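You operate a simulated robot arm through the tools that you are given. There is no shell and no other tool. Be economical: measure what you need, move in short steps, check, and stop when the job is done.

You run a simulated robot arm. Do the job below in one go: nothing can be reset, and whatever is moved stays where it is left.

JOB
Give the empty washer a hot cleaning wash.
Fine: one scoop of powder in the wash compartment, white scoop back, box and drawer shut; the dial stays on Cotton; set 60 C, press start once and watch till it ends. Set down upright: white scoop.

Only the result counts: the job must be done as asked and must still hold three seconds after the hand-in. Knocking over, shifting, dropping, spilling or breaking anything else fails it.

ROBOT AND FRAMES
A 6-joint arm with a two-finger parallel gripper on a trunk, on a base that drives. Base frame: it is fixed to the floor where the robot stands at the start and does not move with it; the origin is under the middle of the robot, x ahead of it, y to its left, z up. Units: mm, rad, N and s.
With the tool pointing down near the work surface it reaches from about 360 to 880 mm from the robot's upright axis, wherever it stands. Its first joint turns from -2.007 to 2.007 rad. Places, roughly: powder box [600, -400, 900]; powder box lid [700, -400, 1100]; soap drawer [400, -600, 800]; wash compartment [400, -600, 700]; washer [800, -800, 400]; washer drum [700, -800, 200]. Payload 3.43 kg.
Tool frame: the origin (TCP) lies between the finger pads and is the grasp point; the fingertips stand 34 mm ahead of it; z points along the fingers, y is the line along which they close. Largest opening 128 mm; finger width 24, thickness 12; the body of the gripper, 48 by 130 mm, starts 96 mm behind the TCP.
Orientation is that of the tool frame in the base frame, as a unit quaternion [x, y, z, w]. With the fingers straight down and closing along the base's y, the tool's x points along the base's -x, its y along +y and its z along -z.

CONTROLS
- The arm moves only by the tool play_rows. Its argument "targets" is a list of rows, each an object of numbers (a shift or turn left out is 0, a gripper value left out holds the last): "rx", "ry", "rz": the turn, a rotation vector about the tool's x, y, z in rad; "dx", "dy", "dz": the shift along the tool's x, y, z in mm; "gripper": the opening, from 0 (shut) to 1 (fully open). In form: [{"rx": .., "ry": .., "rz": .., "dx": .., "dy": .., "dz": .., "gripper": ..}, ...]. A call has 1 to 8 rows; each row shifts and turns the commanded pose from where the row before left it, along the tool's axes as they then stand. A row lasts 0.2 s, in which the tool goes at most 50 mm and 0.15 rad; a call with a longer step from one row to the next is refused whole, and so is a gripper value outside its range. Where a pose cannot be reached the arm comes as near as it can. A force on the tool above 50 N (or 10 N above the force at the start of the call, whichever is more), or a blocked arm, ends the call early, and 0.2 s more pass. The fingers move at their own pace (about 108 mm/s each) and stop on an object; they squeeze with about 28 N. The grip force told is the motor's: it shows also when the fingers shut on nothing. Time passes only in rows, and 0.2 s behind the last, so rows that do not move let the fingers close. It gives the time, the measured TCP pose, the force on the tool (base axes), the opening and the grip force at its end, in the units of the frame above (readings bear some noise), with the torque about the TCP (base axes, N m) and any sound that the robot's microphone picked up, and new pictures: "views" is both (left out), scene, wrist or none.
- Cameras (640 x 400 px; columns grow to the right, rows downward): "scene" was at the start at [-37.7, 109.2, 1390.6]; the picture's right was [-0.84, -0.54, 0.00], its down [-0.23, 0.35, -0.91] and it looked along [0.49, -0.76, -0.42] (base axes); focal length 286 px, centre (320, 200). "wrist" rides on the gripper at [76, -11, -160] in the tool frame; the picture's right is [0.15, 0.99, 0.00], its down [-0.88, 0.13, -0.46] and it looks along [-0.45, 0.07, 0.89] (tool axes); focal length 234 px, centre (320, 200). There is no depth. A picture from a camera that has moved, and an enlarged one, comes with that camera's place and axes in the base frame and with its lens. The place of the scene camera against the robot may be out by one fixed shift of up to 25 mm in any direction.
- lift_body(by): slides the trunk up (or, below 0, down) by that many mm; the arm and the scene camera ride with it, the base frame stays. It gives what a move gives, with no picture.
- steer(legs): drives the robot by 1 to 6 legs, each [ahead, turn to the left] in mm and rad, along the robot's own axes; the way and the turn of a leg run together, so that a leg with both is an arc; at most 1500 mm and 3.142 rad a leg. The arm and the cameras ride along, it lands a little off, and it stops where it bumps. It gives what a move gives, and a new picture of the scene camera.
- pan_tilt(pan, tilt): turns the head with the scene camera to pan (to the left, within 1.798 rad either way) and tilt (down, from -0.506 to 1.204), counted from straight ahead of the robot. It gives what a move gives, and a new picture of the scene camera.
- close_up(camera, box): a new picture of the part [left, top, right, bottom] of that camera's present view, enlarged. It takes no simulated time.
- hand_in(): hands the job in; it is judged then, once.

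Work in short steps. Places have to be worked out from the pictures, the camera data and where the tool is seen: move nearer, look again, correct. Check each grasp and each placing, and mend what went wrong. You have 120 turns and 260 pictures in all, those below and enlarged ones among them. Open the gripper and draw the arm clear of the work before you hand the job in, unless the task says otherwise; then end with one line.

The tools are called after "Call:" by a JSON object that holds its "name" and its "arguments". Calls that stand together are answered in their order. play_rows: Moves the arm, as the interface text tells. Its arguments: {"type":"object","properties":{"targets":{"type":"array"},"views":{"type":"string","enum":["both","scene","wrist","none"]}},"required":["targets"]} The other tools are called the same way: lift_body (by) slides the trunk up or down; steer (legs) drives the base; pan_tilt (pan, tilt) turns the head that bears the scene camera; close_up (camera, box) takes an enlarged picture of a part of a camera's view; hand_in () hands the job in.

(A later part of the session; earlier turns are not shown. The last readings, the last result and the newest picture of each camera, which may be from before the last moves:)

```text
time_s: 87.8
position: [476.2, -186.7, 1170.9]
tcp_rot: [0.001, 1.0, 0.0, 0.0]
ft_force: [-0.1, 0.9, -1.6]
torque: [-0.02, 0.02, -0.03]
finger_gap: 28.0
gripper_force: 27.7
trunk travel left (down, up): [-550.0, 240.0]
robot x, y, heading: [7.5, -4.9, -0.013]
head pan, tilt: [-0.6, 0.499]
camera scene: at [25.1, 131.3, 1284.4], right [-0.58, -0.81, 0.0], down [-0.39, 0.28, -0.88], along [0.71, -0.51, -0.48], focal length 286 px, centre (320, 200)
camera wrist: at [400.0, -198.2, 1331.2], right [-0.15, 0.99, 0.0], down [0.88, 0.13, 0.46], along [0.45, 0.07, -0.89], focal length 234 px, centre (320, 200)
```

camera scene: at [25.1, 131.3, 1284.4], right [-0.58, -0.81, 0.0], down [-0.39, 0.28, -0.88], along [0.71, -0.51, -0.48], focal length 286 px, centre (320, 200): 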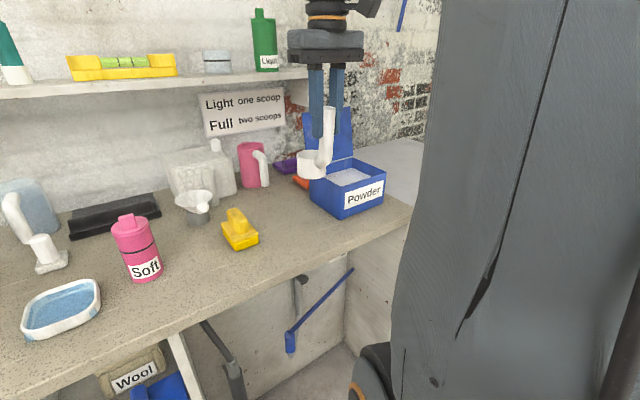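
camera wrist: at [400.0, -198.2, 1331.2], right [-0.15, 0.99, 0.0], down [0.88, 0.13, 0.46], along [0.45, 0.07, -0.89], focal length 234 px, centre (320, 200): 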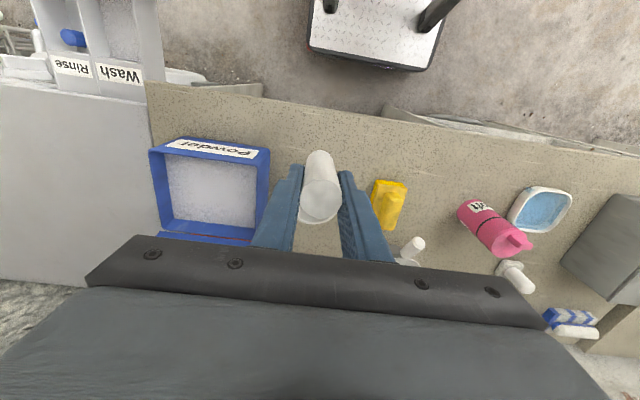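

I move above the original spot (549,-170) and lower toward the bench.

Call:
{"name": "play_rows", "arguments": {"targets": [{"dx": -24, "dy": 6, "dz": 20}, {"dx": -25, "dy": 6, "dz": 30}, {"dx": -24, "dy": 5, "dz": 30}, {"dz": 30}, {"dz": 30}, {"dz": 15}, {}], "views": "both"}}

Call:
{"name": "close_up", "arguments": {"camera": "scene", "box": [230, 100, 390, 260]}}

```text
time_s: 89.4
position: [550.8, -169.3, 1015.4]
tcp_rot: [0.001, 1.0, 0.001, -0.001]
ft_force: [-0.1, -0.2, -1.9]
torque: [-0.01, 0.02, 0.0]
finger_gap: 28.2
gripper_force: 28.5
trunk travel left (down, up): [-550.0, 240.0]
robot x, y, heading: [6.0, -3.6, -0.018]
head pan, tilt: [-0.6, 0.499]
camera scene: at [25.1, 131.2, 1284.4], right [-0.58, -0.81, 0.0], down [-0.39, 0.28, -0.88], along [0.71, -0.51, -0.48], focal length 286 px, centre (320, 200)
camera wrist: at [474.4, -179.9, 1176.6], right [-0.14, 0.99, 0.0], down [0.88, 0.13, 0.46], along [0.45, 0.07, -0.89], focal length 234 px, centre (320, 200)
```

scene: 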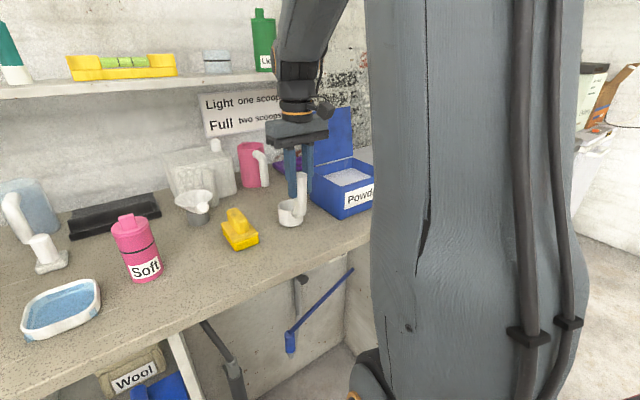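
wrist: 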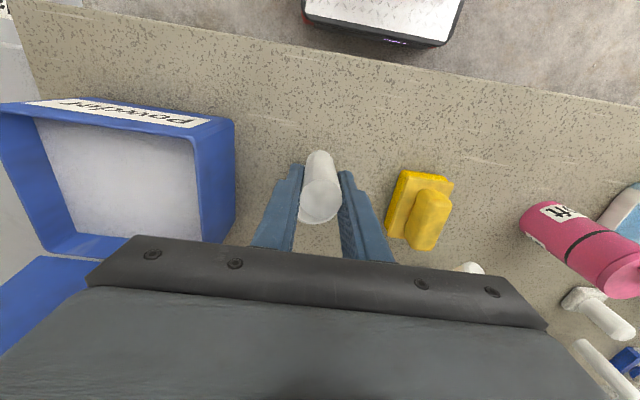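

```text
2.50 times, centred on (310, 180) of scene
camera zoom: at [25.1, 131.2, 1284.4], right [-0.58, -0.81, 0.0], down [-0.39, 0.28, -0.88], along [0.71, -0.51, -0.48], focal length 714 px, centre (345, 250)
```

zoom: 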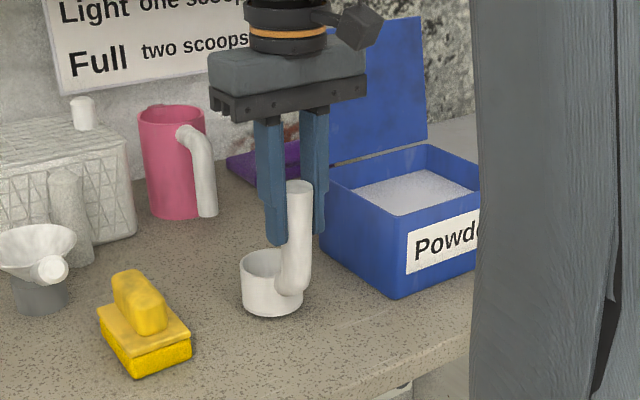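

I lower the last ~11 mm in small steps, watching the force.

Call:
{"name": "play_rows", "arguments": {"targets": [{"dz": 4}, {"dz": 3}, {"dz": 2}, {"dz": 1.5}, {}], "views": "none"}}

Call:
{"name": "close_up", "arguments": {"camera": "scene", "box": [270, 150, 340, 240]}}

```text
time_s: 90.6
position: [548.7, -169.3, 1005.2]
tcp_rot: [0.001, 1.0, -0.001, 0.0]
ft_force: [-4.3, 0.2, 23.7]
torque: [0.14, -0.16, 0.05]
finger_gap: 28.4
gripper_force: 28.1
trunk travel left (down, up): [-550.0, 240.0]
robot x, y, heading: [7.6, -2.8, -0.017]
head pan, tilt: [-0.6, 0.499]
```

```text
4.44 times, centred on (305, 195) of scene
camera zoom: at [24.2, 131.5, 1284.5], right [-0.58, -0.81, 0.0], down [-0.39, 0.28, -0.88], along [0.72, -0.51, -0.48], focal length 1269 px, centre (387, 222)
```

zoom: 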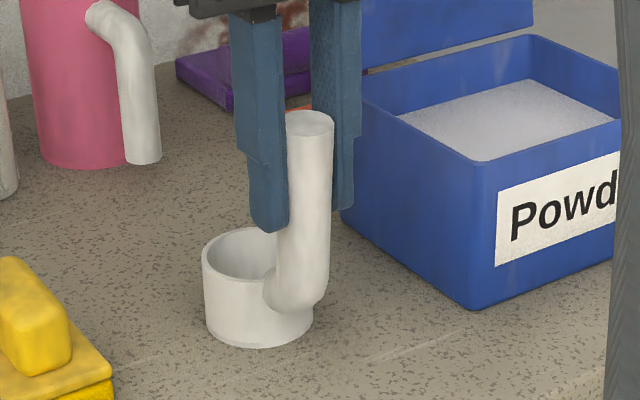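

Contact with the bench (≈24 N). I ease up slightly, open, and withdraw upward.

Call:
{"name": "play_rows", "arguments": {"targets": [{"dz": -1.2}, {"gripper": 0.5}, {"gripper": 0.5}, {"gripper": 0.5}], "views": "none"}}

Call:
{"name": "play_rows", "arguments": {"targets": [{"dz": -20}, {"dz": -40}, {"dz": -40}, {"dz": -40}, {"dz": -40}], "views": "both"}}

Call:
{"name": "close_up", "arguments": {"camera": "scene", "box": [230, 80, 390, 260]}}

```text
time_s: 91.6
position: [548.8, -168.6, 1005.7]
tcp_rot: [0.001, 1.0, 0.0, 0.0]
ft_force: [0.2, -0.6, -0.6]
torque: [0.03, -0.01, 0.0]
finger_gap: 64.1
gripper_force: 0.0
trunk travel left (down, up): [-550.0, 240.0]
robot x, y, heading: [3.9, -2.0, -0.017]
head pan, tilt: [-0.6, 0.499]
```

```text
time_s: 92.8
position: [551.6, -169.2, 1187.0]
tcp_rot: [0.001, 1.0, 0.0, 0.0]
ft_force: [0.6, 0.7, 0.4]
torque: [0.01, 0.03, 0.03]
finger_gap: 64.0
gripper_force: 0.1
trunk travel left (down, up): [-550.0, 240.0]
robot x, y, heading: [10.3, -3.0, -0.017]
head pan, tilt: [-0.6, 0.499]
camera scene: at [25.3, 131.2, 1284.4], right [-0.58, -0.81, 0.0], down [-0.39, 0.28, -0.88], along [0.71, -0.51, -0.48], focal length 286 px, centre (320, 200)
camera wrist: at [477.0, -181.8, 1346.9], right [-0.15, 0.99, 0.0], down [0.88, 0.13, 0.46], along [0.45, 0.07, -0.89], focal length 234 px, centre (320, 200)
```

scene: 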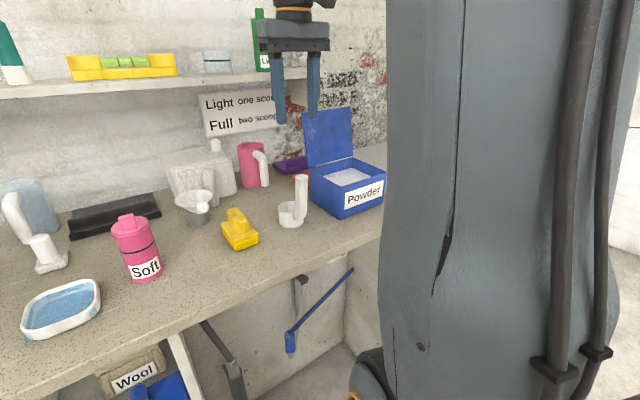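
wrist: 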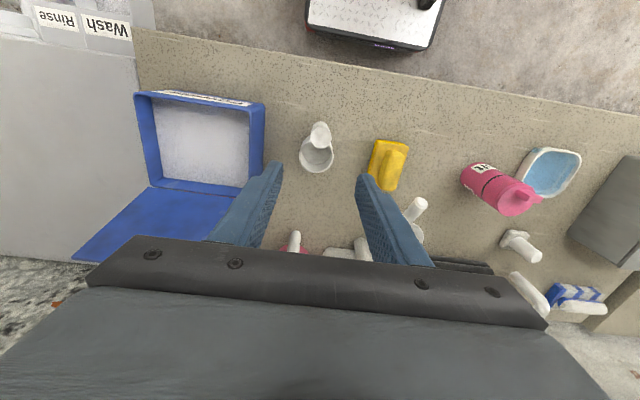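

```text
2.22 times, centred on (310, 170) of scene
camera zoom: at [25.3, 131.2, 1284.4], right [-0.58, -0.81, 0.0], down [-0.39, 0.28, -0.88], along [0.71, -0.51, -0.48], focal length 634 px, centre (342, 267)
```

zoom: 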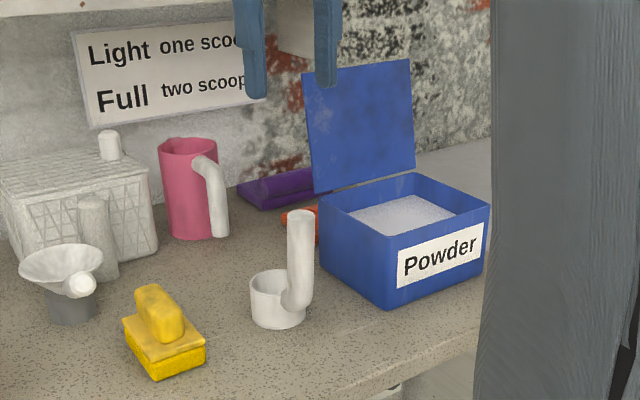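

Scoop stands upright in its place. Next the lid: top edge ≈ (706,-363,1117), leaning back ~11°. I close the fingers, move beside over the box and tilt the hand 0.5 rad forward to hook behind the lid.

Call:
{"name": "play_rows", "arguments": {"targets": [{"gripper": 0, "dy": -40, "ry": -0.125}, {"gripper": 0, "dy": -48, "ry": -0.125}, {"dy": -48, "ry": -0.125}, {"dy": -48, "ry": -0.125}, {"dy": -9}, {"dx": -35, "dz": 19}], "views": "both"}}

Call:
{"name": "close_up", "arguments": {"camera": "scene", "box": [250, 20, 410, 230]}}

```text
time_s: 94.2
position: [588.4, -362.9, 1186.8]
tcp_rot: [0.002, 0.969, -0.001, 0.248]
ft_force: [-0.4, 0.4, 0.6]
torque: [0.0, -0.02, 0.0]
finger_gap: 0.0
gripper_force: 28.2
trunk travel left (down, up): [-550.0, 240.0]
robot x, y, heading: [3.2, -4.9, -0.021]
head pan, tilt: [-0.6, 0.499]
camera scene: at [24.7, 131.4, 1284.4], right [-0.58, -0.81, 0.0], down [-0.39, 0.28, -0.88], along [0.72, -0.51, -0.48], focal length 286 px, centre (320, 200)
camera wrist: at [444.8, -374.7, 1291.9], right [-0.13, 0.99, -0.07], down [0.55, 0.13, 0.82], along [0.82, 0.06, -0.56], focal length 234 px, centre (320, 200)
```

scene: 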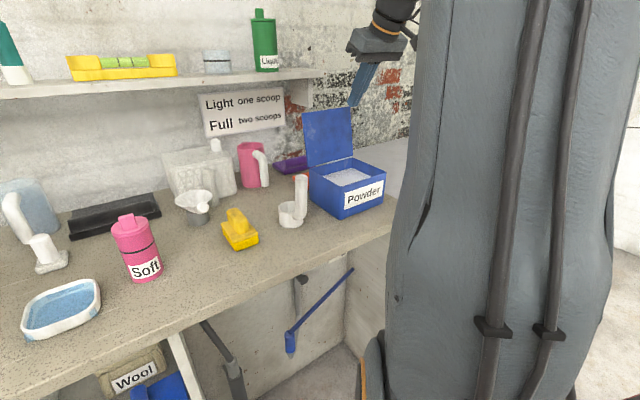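
wrist: 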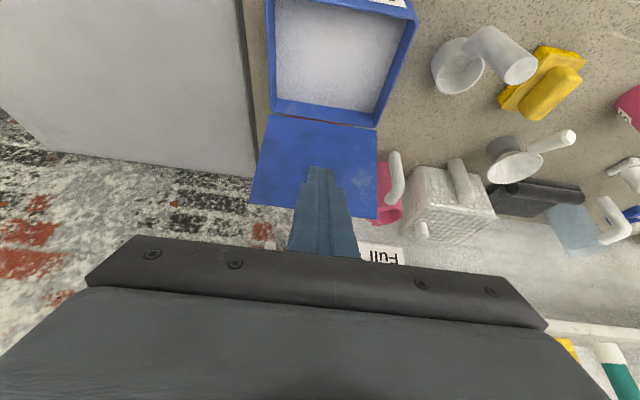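

```text
1.90 times, centred on (330, 125) of scene
camera zoom: at [24.7, 131.4, 1284.4], right [-0.58, -0.81, 0.0], down [-0.39, 0.28, -0.88], along [0.72, -0.51, -0.48], focal length 544 px, centre (301, 343)
```

zoom: 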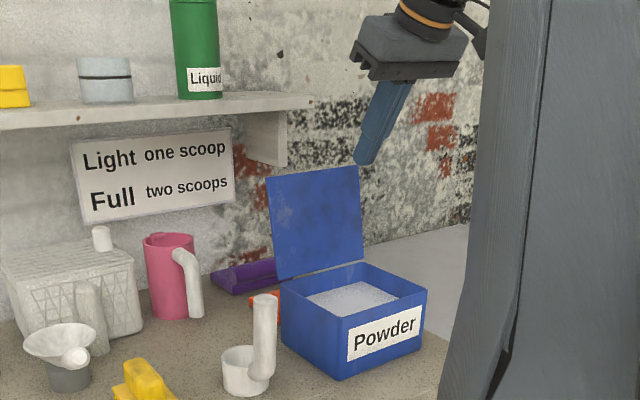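

Lid top refined to ≈(711,-363,1128). I advance above and past the top edge.

Call:
{"name": "play_rows", "arguments": {"targets": [{"dx": -33, "dz": 18}, {"dx": -33, "dz": 18}, {"dx": -33, "dz": 18}, {"dx": -33, "dz": 18}], "views": "both"}}

Call:
{"name": "close_up", "arguments": {"camera": "scene", "box": [250, 20, 410, 230]}}

```text
time_s: 95.2
position: [739.0, -362.5, 1186.2]
tcp_rot: [0.001, 0.969, 0.0, 0.248]
ft_force: [-1.4, 0.9, 0.0]
torque: [0.01, -0.02, -0.01]
finger_gap: 0.0
gripper_force: 28.5
trunk travel left (down, up): [-550.0, 240.0]
robot x, y, heading: [7.0, -3.5, -0.022]
head pan, tilt: [-0.6, 0.499]
camera scene: at [24.6, 131.3, 1284.4], right [-0.58, -0.81, 0.0], down [-0.39, 0.28, -0.88], along [0.72, -0.51, -0.48], focal length 286 px, centre (320, 200)
camera wrist: at [596.2, -374.3, 1291.4], right [-0.13, 0.99, -0.07], down [0.55, 0.13, 0.82], along [0.82, 0.07, -0.56], focal length 234 px, centre (320, 200)
```

scene: 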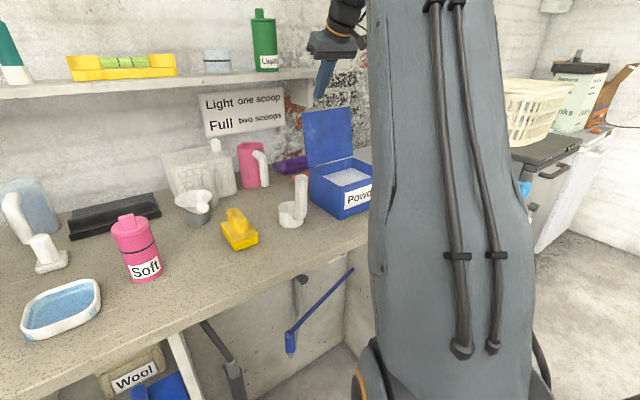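
wrist: 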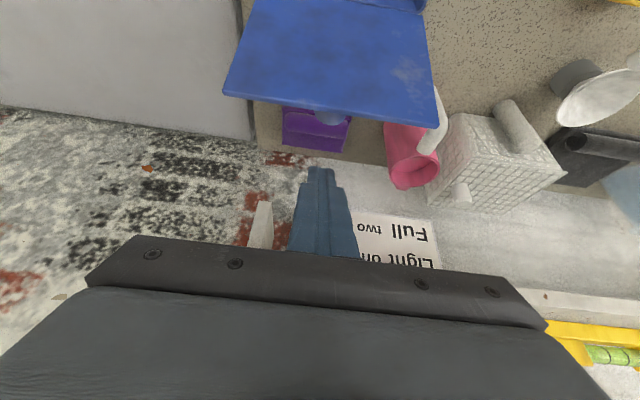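

```text
1.90 times, centred on (330, 125) of scene
camera zoom: at [24.6, 131.3, 1284.4], right [-0.58, -0.81, 0.0], down [-0.39, 0.28, -0.88], along [0.72, -0.51, -0.48], focal length 544 px, centre (301, 343)
```

zoom: 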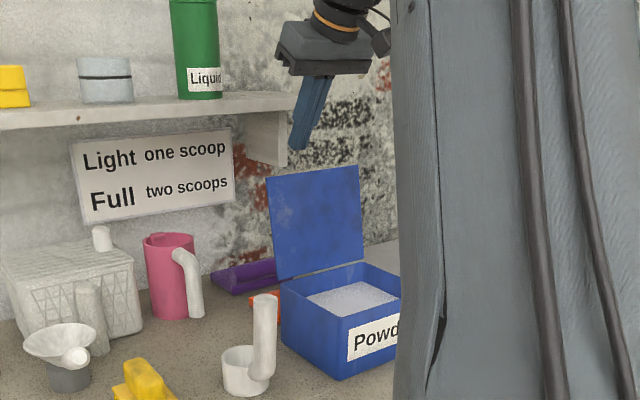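

Tip is behind the lid edge (≈703,1133). I descend 43 mm and begin pulling toward -x.

Call:
{"name": "play_rows", "arguments": {"targets": [{"dx": 10.3, "dz": 19}, {"dx": 10.3, "dz": 19}, {"dx": 17.6, "dz": -9.6}, {"dx": 17.6, "dz": -9.6}, {"dx": 17.6, "dz": -9.6}], "views": "wrist"}}

Call:
{"name": "close_up", "arguments": {"camera": "scene", "box": [250, 20, 410, 230]}}

```text
time_s: 96.4
position: [680.1, -361.3, 1141.4]
tcp_rot: [0.001, 0.969, 0.0, 0.246]
ft_force: [-0.3, -0.1, 0.2]
torque: [-0.04, 0.0, 0.01]
finger_gap: 0.0
gripper_force: 28.2
trunk travel left (down, up): [-550.0, 240.0]
robot x, y, heading: [5.8, -5.8, -0.018]
head pan, tilt: [-0.6, 0.499]
camera wrist: at [537.1, -373.2, 1245.9], right [-0.13, 0.99, -0.07], down [0.56, 0.13, 0.82], along [0.82, 0.07, -0.57], focal length 234 px, centre (320, 200)
```

wrist: 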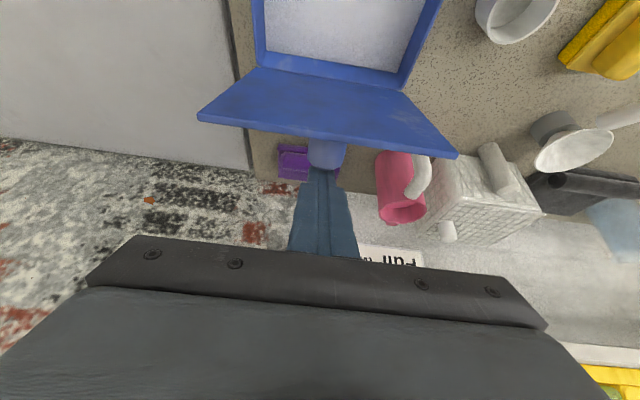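

```text
1.90 times, centred on (330, 125) of scene
camera zoom: at [25.4, 131.2, 1284.4], right [-0.58, -0.81, 0.0], down [-0.39, 0.28, -0.88], along [0.71, -0.51, -0.48], focal length 544 px, centre (301, 343)
```

zoom: 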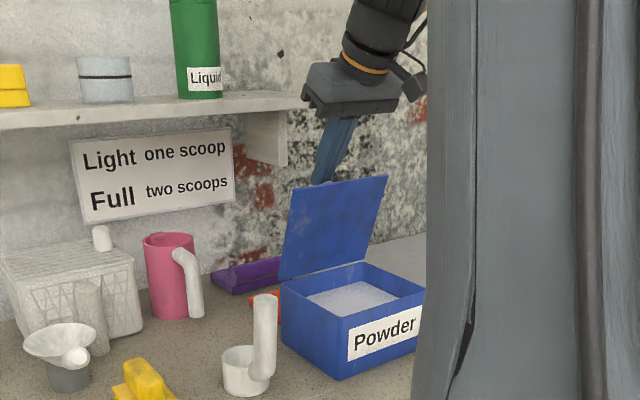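

The lid swings forward. I continue pulling and slightly down.

Call:
{"name": "play_rows", "arguments": {"targets": [{"dx": 20, "dz": -5.2}, {"dx": 20, "dz": -5.2}, {"dx": 20, "dz": -5.2}, {"dx": 20, "dz": -5.2}], "views": "wrist"}}

Call:
{"name": "close_up", "arguments": {"camera": "scene", "box": [250, 20, 410, 230]}}

```text
time_s: 97.4
position: [597.2, -362.3, 1121.6]
tcp_rot: [0.002, 0.969, -0.001, 0.246]
ft_force: [0.2, -0.1, -0.4]
torque: [-0.02, 0.01, 0.0]
finger_gap: 0.0
gripper_force: 27.8
trunk travel left (down, up): [-550.0, 240.0]
robot x, y, heading: [7.1, -4.0, -0.022]
head pan, tilt: [-0.6, 0.499]
camera wrist: at [455.5, -373.9, 1227.2], right [-0.13, 0.99, -0.07], down [0.55, 0.13, 0.82], along [0.82, 0.07, -0.56], focal length 234 px, centre (320, 200)
```

wrist: 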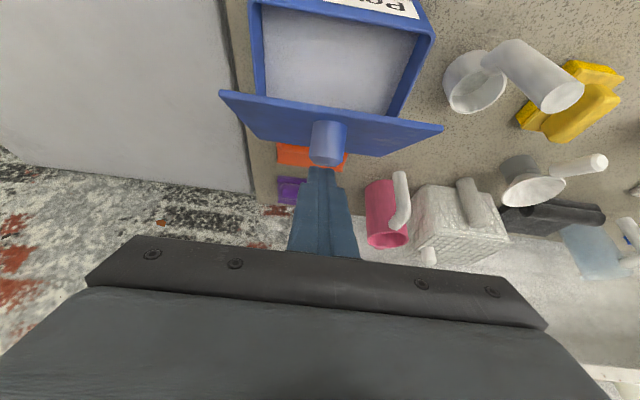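

```text
1.90 times, centred on (330, 125) of scene
camera zoom: at [25.3, 131.2, 1284.4], right [-0.58, -0.81, 0.0], down [-0.39, 0.28, -0.88], along [0.71, -0.51, -0.48], focal length 544 px, centre (301, 343)
```

zoom: 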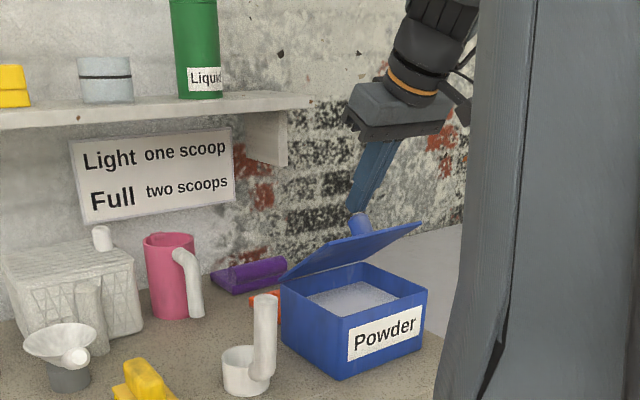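

Lid is ~35° from shut, held by friction. I move forward over its front part and press down.

Call:
{"name": "play_rows", "arguments": {"targets": [{"dx": 29, "dz": -16}, {"dx": 9.6, "dz": 17.6}, {"dx": 9.6, "dz": 17.6}, {"dx": 9.6, "dz": 17.6}, {"dx": 9.6, "dz": 17.6}], "views": "none"}}

Call:
{"name": "close_up", "arguments": {"camera": "scene", "box": [250, 20, 410, 230]}}

```text
time_s: 98.1
position: [560.3, -363.0, 1105.9]
tcp_rot: [0.001, 0.968, -0.002, 0.25]
ft_force: [-27.3, 13.3, 26.2]
torque: [0.43, 0.28, 0.33]
finger_gap: 0.0
gripper_force: 27.9
trunk travel left (down, up): [-550.0, 240.0]
robot x, y, heading: [6.9, -7.8, -0.026]
head pan, tilt: [-0.6, 0.499]
stopped in row 3: the force on the tool passed its limit at 73 N (the readings are from after the stop); the commanded pose is now the measured one
```

```text
1.90 times, centred on (330, 125) of scene
camera zoom: at [22.4, 132.4, 1284.5], right [-0.58, -0.81, 0.0], down [-0.39, 0.28, -0.88], along [0.71, -0.51, -0.48], focal length 544 px, centre (301, 343)
```

zoom: 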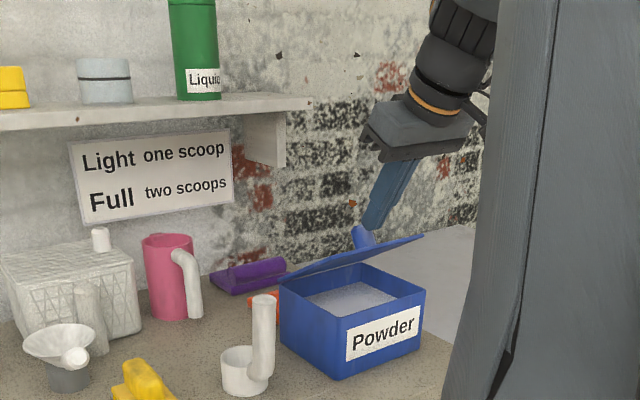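

The tip met the knob (73 N), but the box has not moved. I back off upward, shift 48 mm to +y beside the knob, and look.

Call:
{"name": "play_rows", "arguments": {"targets": [{"dx": -14.4, "dz": -26.3}, {"dy": 48, "dx": 9}], "views": "wrist"}}

Call:
{"name": "close_up", "arguments": {"camera": "scene", "box": [250, 20, 410, 230]}}

```text
time_s: 98.7
position: [555.7, -317.6, 1128.8]
tcp_rot: [0.001, 0.969, -0.002, 0.249]
ft_force: [0.3, -1.3, -1.6]
torque: [0.08, -0.03, 0.01]
finger_gap: 0.1
gripper_force: 28.2
trunk travel left (down, up): [-550.0, 240.0]
robot x, y, heading: [5.0, -1.7, -0.023]
head pan, tilt: [-0.6, 0.499]
camera wrist: at [411.4, -329.0, 1234.3], right [-0.13, 0.99, -0.07], down [0.55, 0.13, 0.82], along [0.82, 0.06, -0.56], focal length 234 px, centre (320, 200)
```

wrist: 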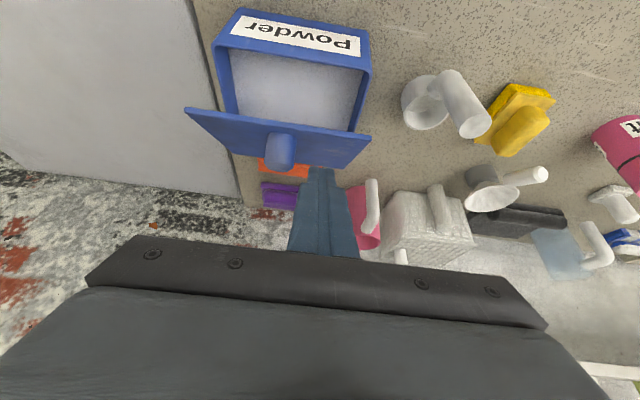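

```text
1.90 times, centred on (330, 125) of scene
camera zoom: at [25.5, 130.7, 1284.4], right [-0.58, -0.81, 0.0], down [-0.39, 0.28, -0.88], along [0.71, -0.51, -0.48], focal length 544 px, centre (301, 343)
```

zoom: 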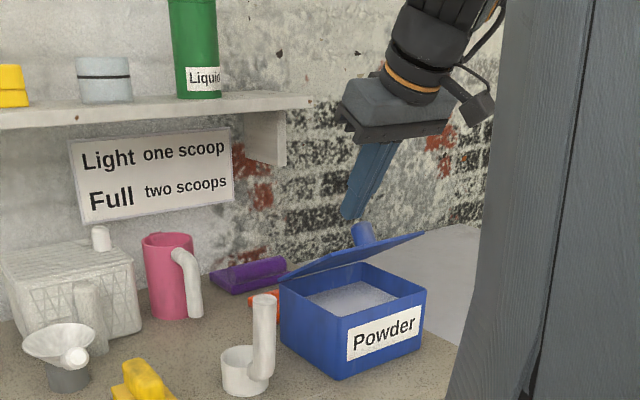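

Finger is now beside the knob, over the lid's front part. I press down in steps.

Call:
{"name": "play_rows", "arguments": {"targets": [{"dx": 9.6, "dz": 17.6}, {"dx": 9.6, "dz": 17.6}, {"dx": 9.6, "dz": 17.6}, {"dx": 9.6, "dz": 17.6}], "views": "wrist"}}

Call:
{"name": "close_up", "arguments": {"camera": "scene", "box": [250, 20, 410, 230]}}

```text
time_s: 99.7
position: [554.1, -315.4, 1048.1]
tcp_rot: [0.0, 0.969, -0.001, 0.249]
ft_force: [0.7, 0.1, 0.4]
torque: [0.0, -0.01, 0.01]
finger_gap: 0.0
gripper_force: 27.5
trunk travel left (down, up): [-550.0, 240.0]
robot x, y, heading: [6.0, -3.8, -0.02]
head pan, tilt: [-0.6, 0.499]
camera wrist: at [412.0, -326.6, 1153.5], right [-0.13, 0.99, -0.07], down [0.55, 0.13, 0.82], along [0.82, 0.06, -0.56], focal length 234 px, centre (320, 200)
```

wrist: 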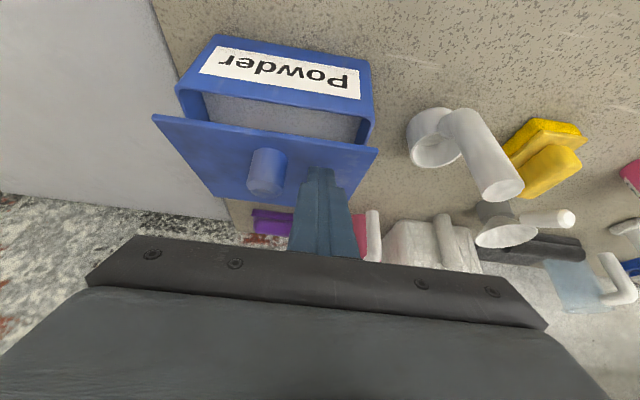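

```text
1.90 times, centred on (330, 125) of scene
camera zoom: at [24.8, 131.3, 1284.4], right [-0.58, -0.81, 0.0], down [-0.39, 0.28, -0.88], along [0.71, -0.51, -0.48], focal length 544 px, centre (301, 343)
```

zoom: 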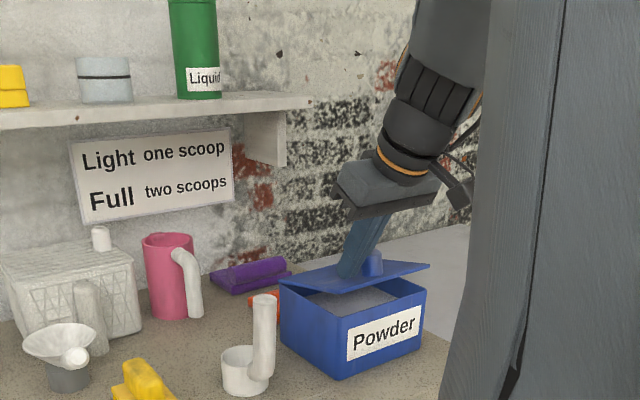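

Lid nearly shut. I press down a bit more in smaller steps.

Call:
{"name": "play_rows", "arguments": {"targets": [{"dx": 7.2, "dz": 13}, {"dx": 4.8, "dz": 8.8}, {"dx": 2.4, "dz": 4.4}], "views": "none"}}

Call:
{"name": "close_up", "arguments": {"camera": "scene", "box": [270, 110, 400, 230]}}

```text
time_s: 100.5
position: [554.9, -315.3, 1020.3]
tcp_rot: [0.001, 0.968, -0.002, 0.25]
ft_force: [-6.1, 2.6, 17.6]
torque: [0.1, 0.11, 0.12]
finger_gap: 0.0
gripper_force: 27.9
trunk travel left (down, up): [-550.0, 240.0]
robot x, y, heading: [9.1, -1.4, -0.025]
head pan, tilt: [-0.6, 0.499]
```

```text
3.33 times, centred on (335, 170) of scene
camera zoom: at [24.1, 131.7, 1284.6], right [-0.58, -0.81, 0.0], down [-0.39, 0.28, -0.88], along [0.71, -0.51, -0.48], focal length 952 px, centre (270, 300)
```

zoom: 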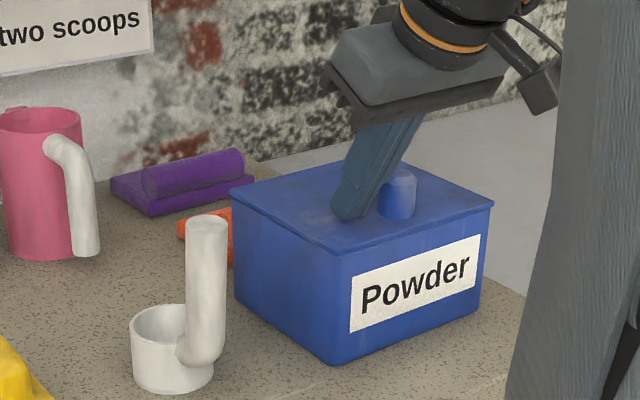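

The lid is shut. I lift away, straighten the hand, retract and drive to in front of the washer.

Call:
{"name": "play_rows", "arguments": {"targets": [{"dx": -9.6, "dz": -17.6}, {"dx": -19.2, "dz": -35}, {"dx": -19.2, "dz": -35}, {"dx": -19.2, "dz": -35}, {"ry": 0.125}, {"ry": 0.125, "dx": 30}, {"ry": 0.125, "dx": 40}, {"ry": 0.125, "dx": 40}], "views": "none"}}

Call:
{"name": "play_rows", "arguments": {"targets": [{"dx": 30}, {"dx": 30}], "views": "none"}}

Call:
{"name": "steer", "arguments": {"legs": [[-150, 0], [0, 1.364], [-698, 0], [0, -1.342]]}}

```text
time_s: 102.3
position: [448.6, -314.4, 1132.3]
tcp_rot: [0.002, 1.0, -0.002, 0.001]
ft_force: [-0.4, 0.3, 0.6]
torque: [0.03, 0.01, 0.03]
finger_gap: 0.2
gripper_force: 28.1
trunk travel left (down, up): [-550.0, 240.0]
robot x, y, heading: [6.9, -0.4, -0.024]
head pan, tilt: [-0.6, 0.499]
```

```text
time_s: 102.9
position: [389.6, -315.4, 1131.2]
tcp_rot: [0.002, 1.0, -0.002, 0.001]
ft_force: [0.3, 0.0, 0.9]
torque: [0.05, 0.04, -0.04]
finger_gap: 0.4
gripper_force: 27.9
trunk travel left (down, up): [-550.0, 240.0]
robot x, y, heading: [6.5, -7.5, -0.018]
head pan, tilt: [-0.6, 0.499]
```

```text
time_s: 114.5
position: [100.9, -993.1, 1131.9]
tcp_rot: [-0.009, 1.0, -0.002, 0.001]
ft_force: [0.5, 0.6, -0.1]
torque: [-0.01, 0.0, -0.03]
finger_gap: 0.0
gripper_force: 27.8
trunk travel left (down, up): [-550.0, 240.0]
robot x, y, heading: [-284.4, -687.3, -0.004]
head pan, tilt: [-0.6, 0.499]
camera scene: at [-271.5, -554.0, 1284.4], right [-0.57, -0.82, 0.0], down [-0.39, 0.27, -0.88], along [0.72, -0.5, -0.48], focal length 286 px, centre (320, 200)
```

scene: 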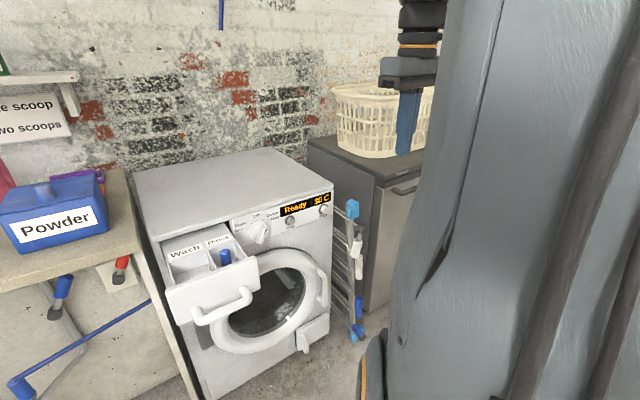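

Parked before the washer with a clear view. I enlarge the drawer and panel.

Call:
{"name": "close_up", "arguments": {"camera": "scene", "box": [150, 180, 350, 350]}}

Call:
{"name": "close_up", "arguments": {"camera": "scene", "box": [225, 185, 345, 255]}}

```text
2.35 times, centred on (250, 265) of scene
camera zoom: at [-271.5, -554.0, 1284.4], right [-0.57, -0.82, 0.0], down [-0.39, 0.27, -0.88], along [0.72, -0.5, -0.48], focal length 672 px, centre (485, 47)
```

zoom: 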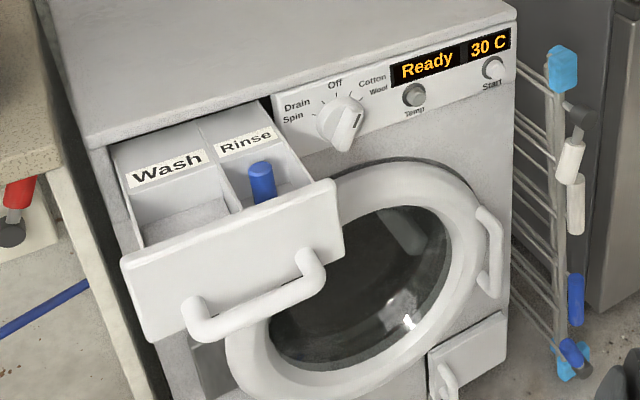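

```text
5.33 times, centred on (285, 220) of scene
camera zoom: at [-271.5, -554.0, 1284.4], right [-0.57, -0.82, 0.0], down [-0.39, 0.27, -0.88], along [0.72, -0.5, -0.48], focal length 1523 px, centre (507, 93)
```

zoom: 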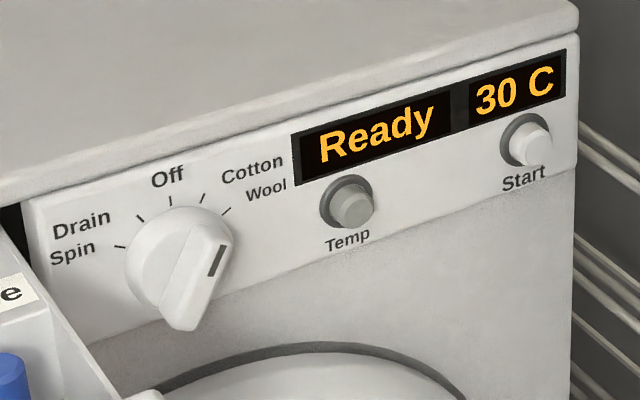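

Lid is shut. Estimates: drawer front centre (305,-616,754), panel top z≈816; Temp ≈ (485,-937,750), Start ≈ (485,-1080,750). I lower the trunk and turn the hand to point forward.

Call:
{"name": "lift_body", "arguments": {"by": -300}}

Call:
{"name": "play_rows", "arguments": {"targets": [{"ry": -0.14, "dy": 35, "dx": 5}, {"ry": -0.14, "dy": 40}, {"ry": -0.14, "dy": 40}, {"ry": -0.14, "dy": 40}, {"ry": -0.14, "dy": 40}, {"ry": -0.14, "dy": 40}, {"ry": -0.14, "dy": 40}, {"ry": -0.14, "dy": 40}], "views": "none"}}

Call:
{"name": "play_rows", "arguments": {"targets": [{"ry": -0.15, "dy": 30}, {"ry": -0.15, "dy": 20}, {"ry": -0.15}], "views": "both"}}

```text
time_s: 117.5
position: [101.0, -992.5, 832.0]
tcp_rot: [-0.009, 1.0, -0.002, 0.001]
ft_force: [0.3, 0.7, 0.3]
torque: [0.01, 0.01, 0.02]
finger_gap: 0.4
gripper_force: 28.0
trunk travel left (down, up): [-250.0, 540.0]
robot x, y, heading: [-287.7, -688.6, 0.003]
head pan, tilt: [-0.6, 0.499]
```

```text
time_s: 119.3
position: [241.1, -901.6, 795.9]
tcp_rot: [-0.003, 0.85, 0.012, 0.527]
ft_force: [0.5, 0.7, -0.2]
torque: [-0.01, -0.01, -0.01]
finger_gap: 0.2
gripper_force: 27.6
out of reach, approached as far as the arm can: row 2, 3, 4, 5, 6, 7, 8
trunk travel left (down, up): [-250.0, 540.0]
robot x, y, heading: [-285.1, -690.6, -0.004]
head pan, tilt: [-0.6, 0.499]
```

```text
time_s: 120.1
position: [284.9, -917.3, 870.8]
tcp_rot: [-0.008, 0.705, 0.004, 0.709]
ft_force: [-0.7, 0.8, -0.1]
torque: [0.03, 0.01, -0.02]
finger_gap: 0.0
gripper_force: 28.2
out of reach, approached as far as the arm can: row 1, 2, 3
trunk travel left (down, up): [-250.0, 540.0]
robot x, y, heading: [-285.1, -688.0, 0.002]
head pan, tilt: [-0.6, 0.499]
camera scene: at [-188.2, -553.9, 984.4], right [-0.57, -0.82, 0.0], down [-0.39, 0.27, -0.88], along [0.72, -0.5, -0.48], focal length 286 px, centre (320, 200)
camera wrist: at [126.4, -932.6, 795.0], right [-0.02, 0.99, -0.15], down [-0.46, 0.13, 0.88], along [0.89, 0.09, 0.45], focal length 234 px, centre (320, 200)
```

scene: 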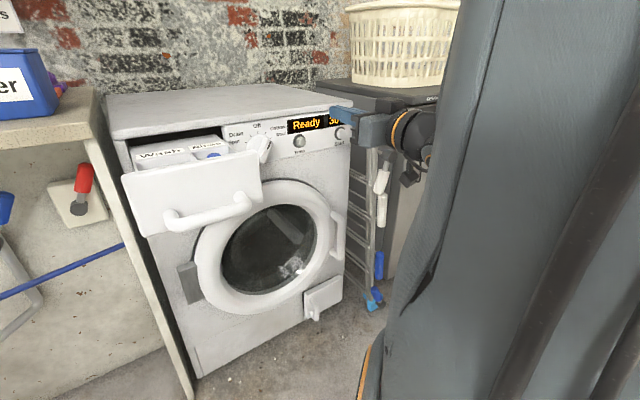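
wrist: 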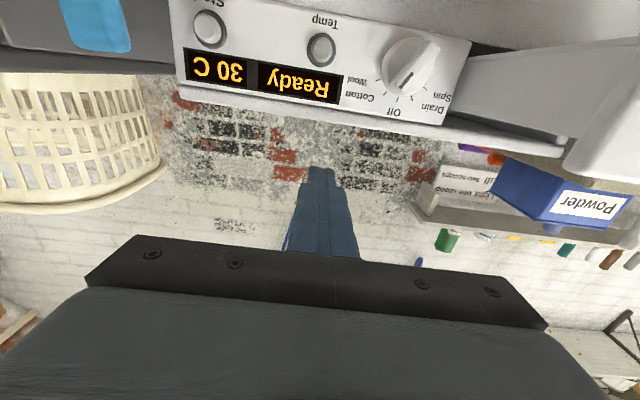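

Hand now points forward; the wrist view confirms Temp (480,-932,758) and Start (480,-1068,758), dial on Cotton. First the drawer: I back the base 120 mm and move the fist in front of the drawer's upper middle.

Call:
{"name": "steer", "arguments": {"legs": [[-120, 0]]}}

Call:
{"name": "play_rows", "arguments": {"targets": [{"dy": 43, "dx": 10}, {"dy": 43, "dx": 11}, {"dy": 43, "dx": 11}, {"dy": 43, "dx": 11}, {"dy": 43, "dx": 11}, {"dy": 43, "dx": 11}, {"dy": 43, "dx": 11}], "views": "both"}}

```text
time_s: 121.3
position: [163.7, -918.1, 869.5]
tcp_rot: [-0.007, 0.706, 0.004, 0.708]
ft_force: [0.8, 0.6, 0.0]
torque: [0.02, 0.01, 0.0]
finger_gap: 0.1
gripper_force: 28.0
trunk travel left (down, up): [-250.0, 540.0]
robot x, y, heading: [-407.6, -685.6, 0.001]
head pan, tilt: [-0.6, 0.499]
camera scene: at [-310.0, -554.0, 984.4], right [-0.57, -0.82, 0.0], down [-0.39, 0.27, -0.88], along [0.72, -0.5, -0.48], focal length 286 px, centre (320, 200)
```

scene: 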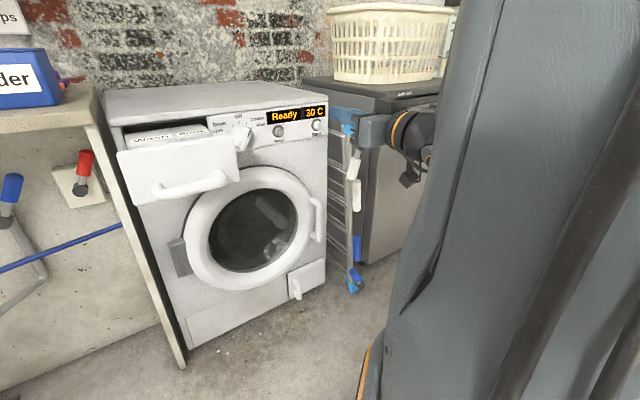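

```text
time_s: 122.9
position: [273.0, -737.6, 875.0]
tcp_rot: [-0.009, 0.707, 0.006, 0.707]
ft_force: [-0.2, -0.1, -0.6]
torque: [-0.02, -0.03, 0.0]
finger_gap: 0.0
gripper_force: 28.3
out of reach, approached as far as the arm can: row 1, 2, 3, 4, 5, 6, 7
trunk travel left (down, up): [-250.0, 540.0]
robot x, y, heading: [-409.8, -688.1, -0.002]
head pan, tilt: [-0.6, 0.499]
camera scene: at [-310.0, -554.0, 984.4], right [-0.57, -0.82, 0.0], down [-0.39, 0.27, -0.88], along [0.72, -0.5, -0.48], focal length 286 px, centre (320, 200)
camera wrist: at [113.3, -752.8, 800.5], right [-0.02, 0.99, -0.15], down [-0.46, 0.12, 0.88], along [0.89, 0.09, 0.45], focal length 234 px, centre (320, 200)
```

scene: 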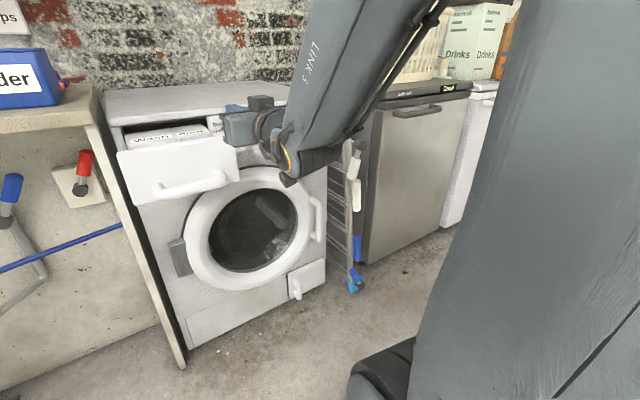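
wrist: 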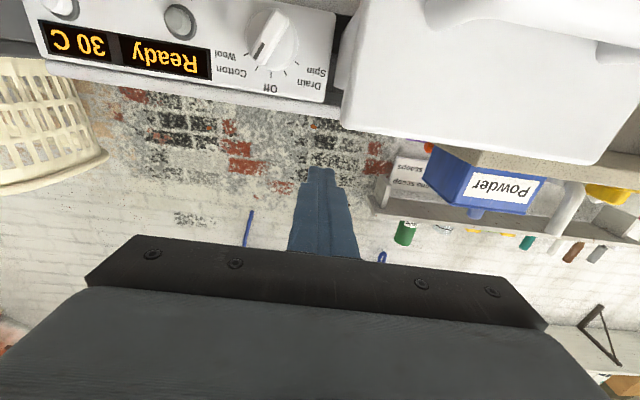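

The arm can't fold that close. I back the base 130 mm more, shift the hand to y≈-616 and lower the trunk 80 mm; the base itself will do the pushing.

Call:
{"name": "steer", "arguments": {"legs": [[-130, 0]]}}

Call:
{"name": "play_rows", "arguments": {"targets": [{"dy": 40}, {"dy": 40}, {"dy": 41}], "views": "none"}}

Call:
{"name": "lift_body", "arguments": {"by": -78}}

Call:
{"name": "play_rows", "arguments": {"targets": [{}], "views": "both"}}

```text
time_s: 124.2
position: [139.4, -738.6, 875.8]
tcp_rot: [-0.008, 0.707, 0.005, 0.707]
ft_force: [-0.4, -0.8, 0.2]
torque: [-0.03, 0.04, 0.03]
finger_gap: 0.0
gripper_force: 28.1
trunk travel left (down, up): [-250.0, 540.0]
robot x, y, heading: [-543.0, -690.9, -0.004]
head pan, tilt: [-0.6, 0.499]
camera scene: at [-442.8, -553.8, 984.4], right [-0.57, -0.82, 0.0], down [-0.39, 0.27, -0.88], along [0.72, -0.5, -0.48], focal length 286 px, centre (320, 200)
```

scene: 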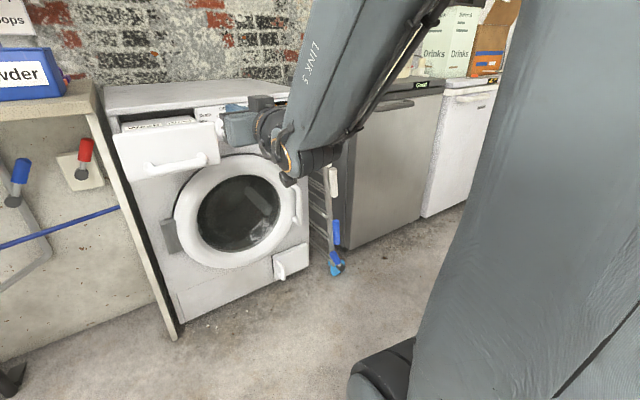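

```text
time_s: 125.0
position: [136.5, -733.2, 881.1]
tcp_rot: [-0.01, 0.708, 0.008, 0.706]
ft_force: [-0.5, 0.2, 0.5]
torque: [0.0, -0.03, 0.0]
finger_gap: 0.0
gripper_force: 28.1
out of reach, approached as far as the arm can: row 1, 2, 3
trunk travel left (down, up): [-250.0, 540.0]
robot x, y, heading: [-549.5, -692.1, -0.001]
head pan, tilt: [-0.6, 0.499]
```

```text
time_s: 126.2
position: [157.8, -734.7, 804.2]
tcp_rot: [-0.01, 0.708, 0.008, 0.707]
ft_force: [0.8, 0.2, 0.1]
torque: [-0.02, 0.01, 0.0]
finger_gap: 0.0
gripper_force: 28.0
trunk travel left (down, up): [-172.0, 618.0]
robot x, y, heading: [-540.8, -688.8, -0.002]
head pan, tilt: [-0.6, 0.499]
```

```text
time_s: 126.6
position: [158.4, -733.6, 803.7]
tcp_rot: [-0.011, 0.707, 0.01, 0.707]
ft_force: [0.5, 0.1, 0.9]
torque: [0.0, -0.01, 0.03]
finger_gap: 0.1
gripper_force: 28.5
trunk travel left (down, up): [-172.0, 618.0]
robot x, y, heading: [-543.7, -690.5, -0.004]
head pan, tilt: [-0.6, 0.499]
camera scene: at [-421.1, -553.9, 906.4], right [-0.57, -0.82, 0.0], down [-0.39, 0.27, -0.88], along [0.72, -0.5, -0.48], focal length 286 px, centre (320, 200)
camera wrist: at [-0.9, -749.8, 728.8], right [-0.03, 0.99, -0.15], down [-0.46, 0.12, 0.88], along [0.89, 0.09, 0.45], focal length 234 px, centre (320, 200)
```

scene: 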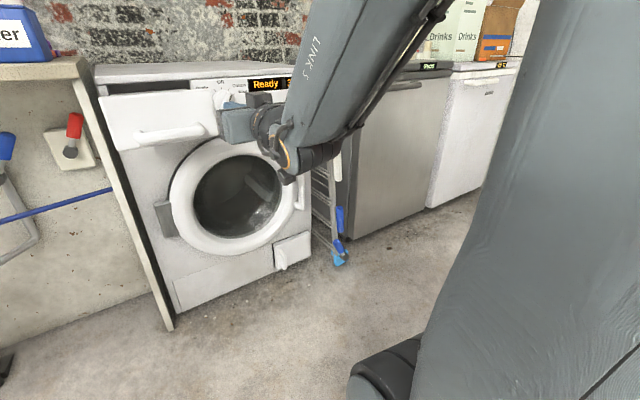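
wrist: 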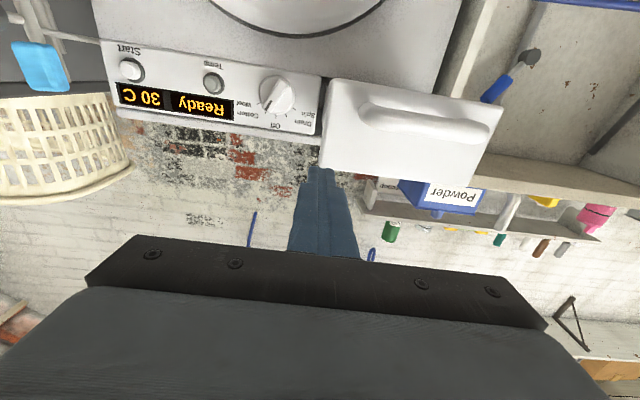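

The same wrist limit blocks moving to +y; turning the robot ~0.17 rad left solves it, with the fingers slightly angled. I turn and go 60 mm ahead.

Call:
{"name": "steer", "arguments": {"legs": [[0, 0.17], [50, 0]]}}

Call:
{"name": "play_rows", "arguments": {"targets": [{"dx": 10}, {}], "views": "both"}}

Call:
{"name": "close_up", "arguments": {"camera": "scene", "box": [60, 40, 320, 220]}}

```text
time_s: 128.2
position: [206.8, -608.8, 803.4]
tcp_rot: [-0.067, 0.704, 0.066, 0.704]
ft_force: [0.7, 0.2, 0.4]
torque: [-0.02, 0.0, -0.04]
finger_gap: 0.1
gripper_force: 27.4
trunk travel left (down, up): [-172.0, 618.0]
robot x, y, heading: [-489.9, -681.1, 0.164]
head pan, tilt: [-0.6, 0.499]
camera scene: at [-396.0, -525.3, 906.4], right [-0.42, -0.91, 0.0], down [-0.43, 0.2, -0.88], along [0.8, -0.37, -0.48], focal length 286 px, centre (320, 200)
```

scene: 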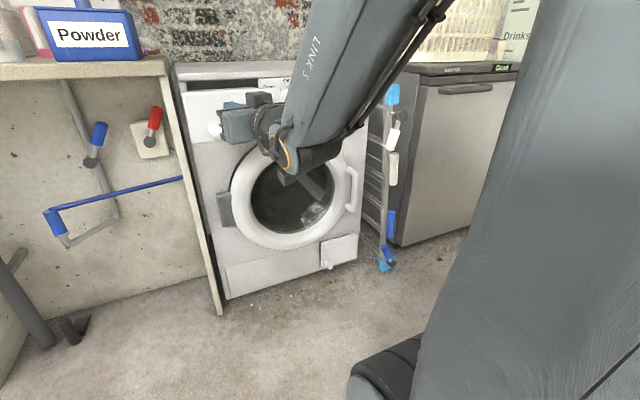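

```text
time_s: 128.8
position: [211.0, -610.2, 794.8]
tcp_rot: [-0.07, 0.705, 0.066, 0.703]
ft_force: [-1.0, 0.4, -0.4]
torque: [0.0, 0.02, 0.03]
finger_gap: 0.3
gripper_force: 27.4
out of reach, approached as far as the arm can: row 1
trunk travel left (down, up): [-172.0, 618.0]
robot x, y, heading: [-492.0, -680.3, 0.163]
head pan, tilt: [-0.6, 0.499]
camera scene: at [-396.0, -525.3, 906.4], right [-0.42, -0.91, 0.0], down [-0.43, 0.2, -0.88], along [0.8, -0.37, -0.48], focal length 286 px, centre (320, 200)
camera wrist: at [56.4, -651.8, 720.5], right [-0.19, 0.97, -0.15], down [-0.47, 0.04, 0.88], along [0.86, 0.24, 0.45], focal length 234 px, centre (320, 200)
```

scene: 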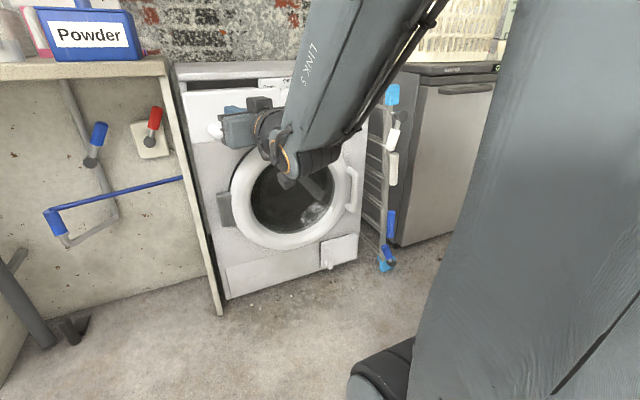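
wrist: 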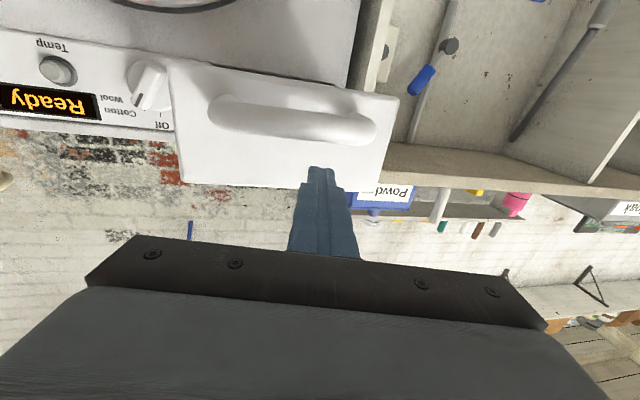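

```text
2.22 times, centred on (190, 130) of scene
camera zoom: at [-396.0, -525.3, 906.4], right [-0.42, -0.91, 0.0], down [-0.43, 0.2, -0.88], along [0.8, -0.37, -0.48], focal length 634 px, centre (609, 356)
```

zoom: 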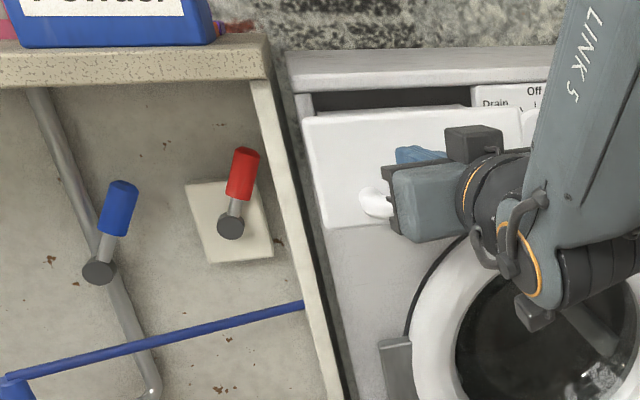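

Fingertips are level with the drawer's upper part, above the handle (z≈752). I advance along +x to contact and push.

Call:
{"name": "play_rows", "arguments": {"targets": [{"dz": 29, "dy": -5.6}, {"dz": 20, "dy": -3.8}, {"dz": 20, "dy": -3.8}, {"dz": 20, "dy": -3.8}, {"dz": 20, "dy": -3.8}], "views": "both"}}

```text
time_s: 130.0
position: [320.4, -609.5, 793.8]
tcp_rot: [-0.069, 0.704, 0.068, 0.703]
ft_force: [-0.9, -1.1, 0.0]
torque: [-0.01, -0.01, -0.03]
finger_gap: 0.0
gripper_force: 28.0
trunk travel left (down, up): [-172.0, 618.0]
robot x, y, heading: [-488.4, -679.7, 0.165]
head pan, tilt: [-0.6, 0.499]
camera scene: at [-396.0, -525.3, 906.4], right [-0.42, -0.91, 0.0], down [-0.43, 0.2, -0.88], along [0.8, -0.37, -0.48], focal length 286 px, centre (320, 200)
camera wrist: at [166.1, -651.7, 720.4], right [-0.19, 0.97, -0.15], down [-0.47, 0.04, 0.88], along [0.86, 0.24, 0.45], focal length 234 px, centre (320, 200)
```

scene: 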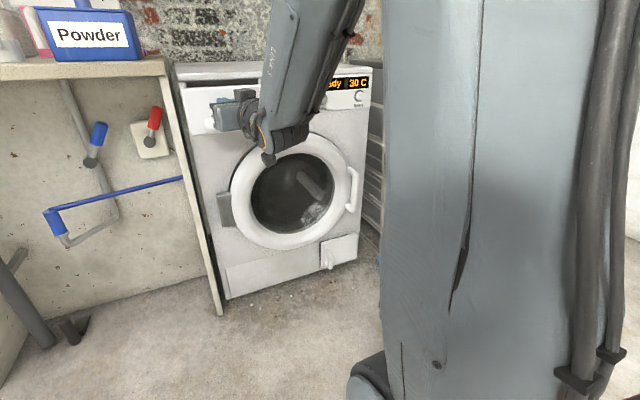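
wrist: 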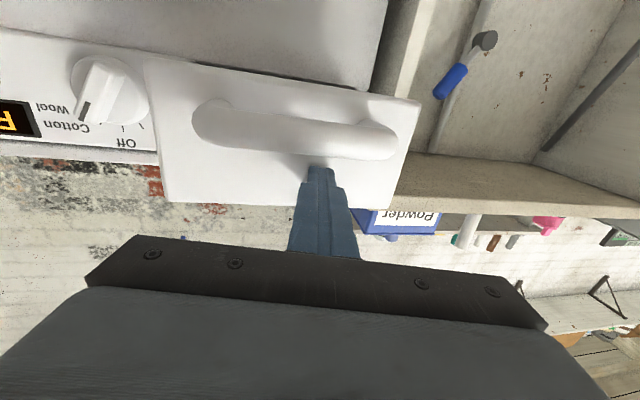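

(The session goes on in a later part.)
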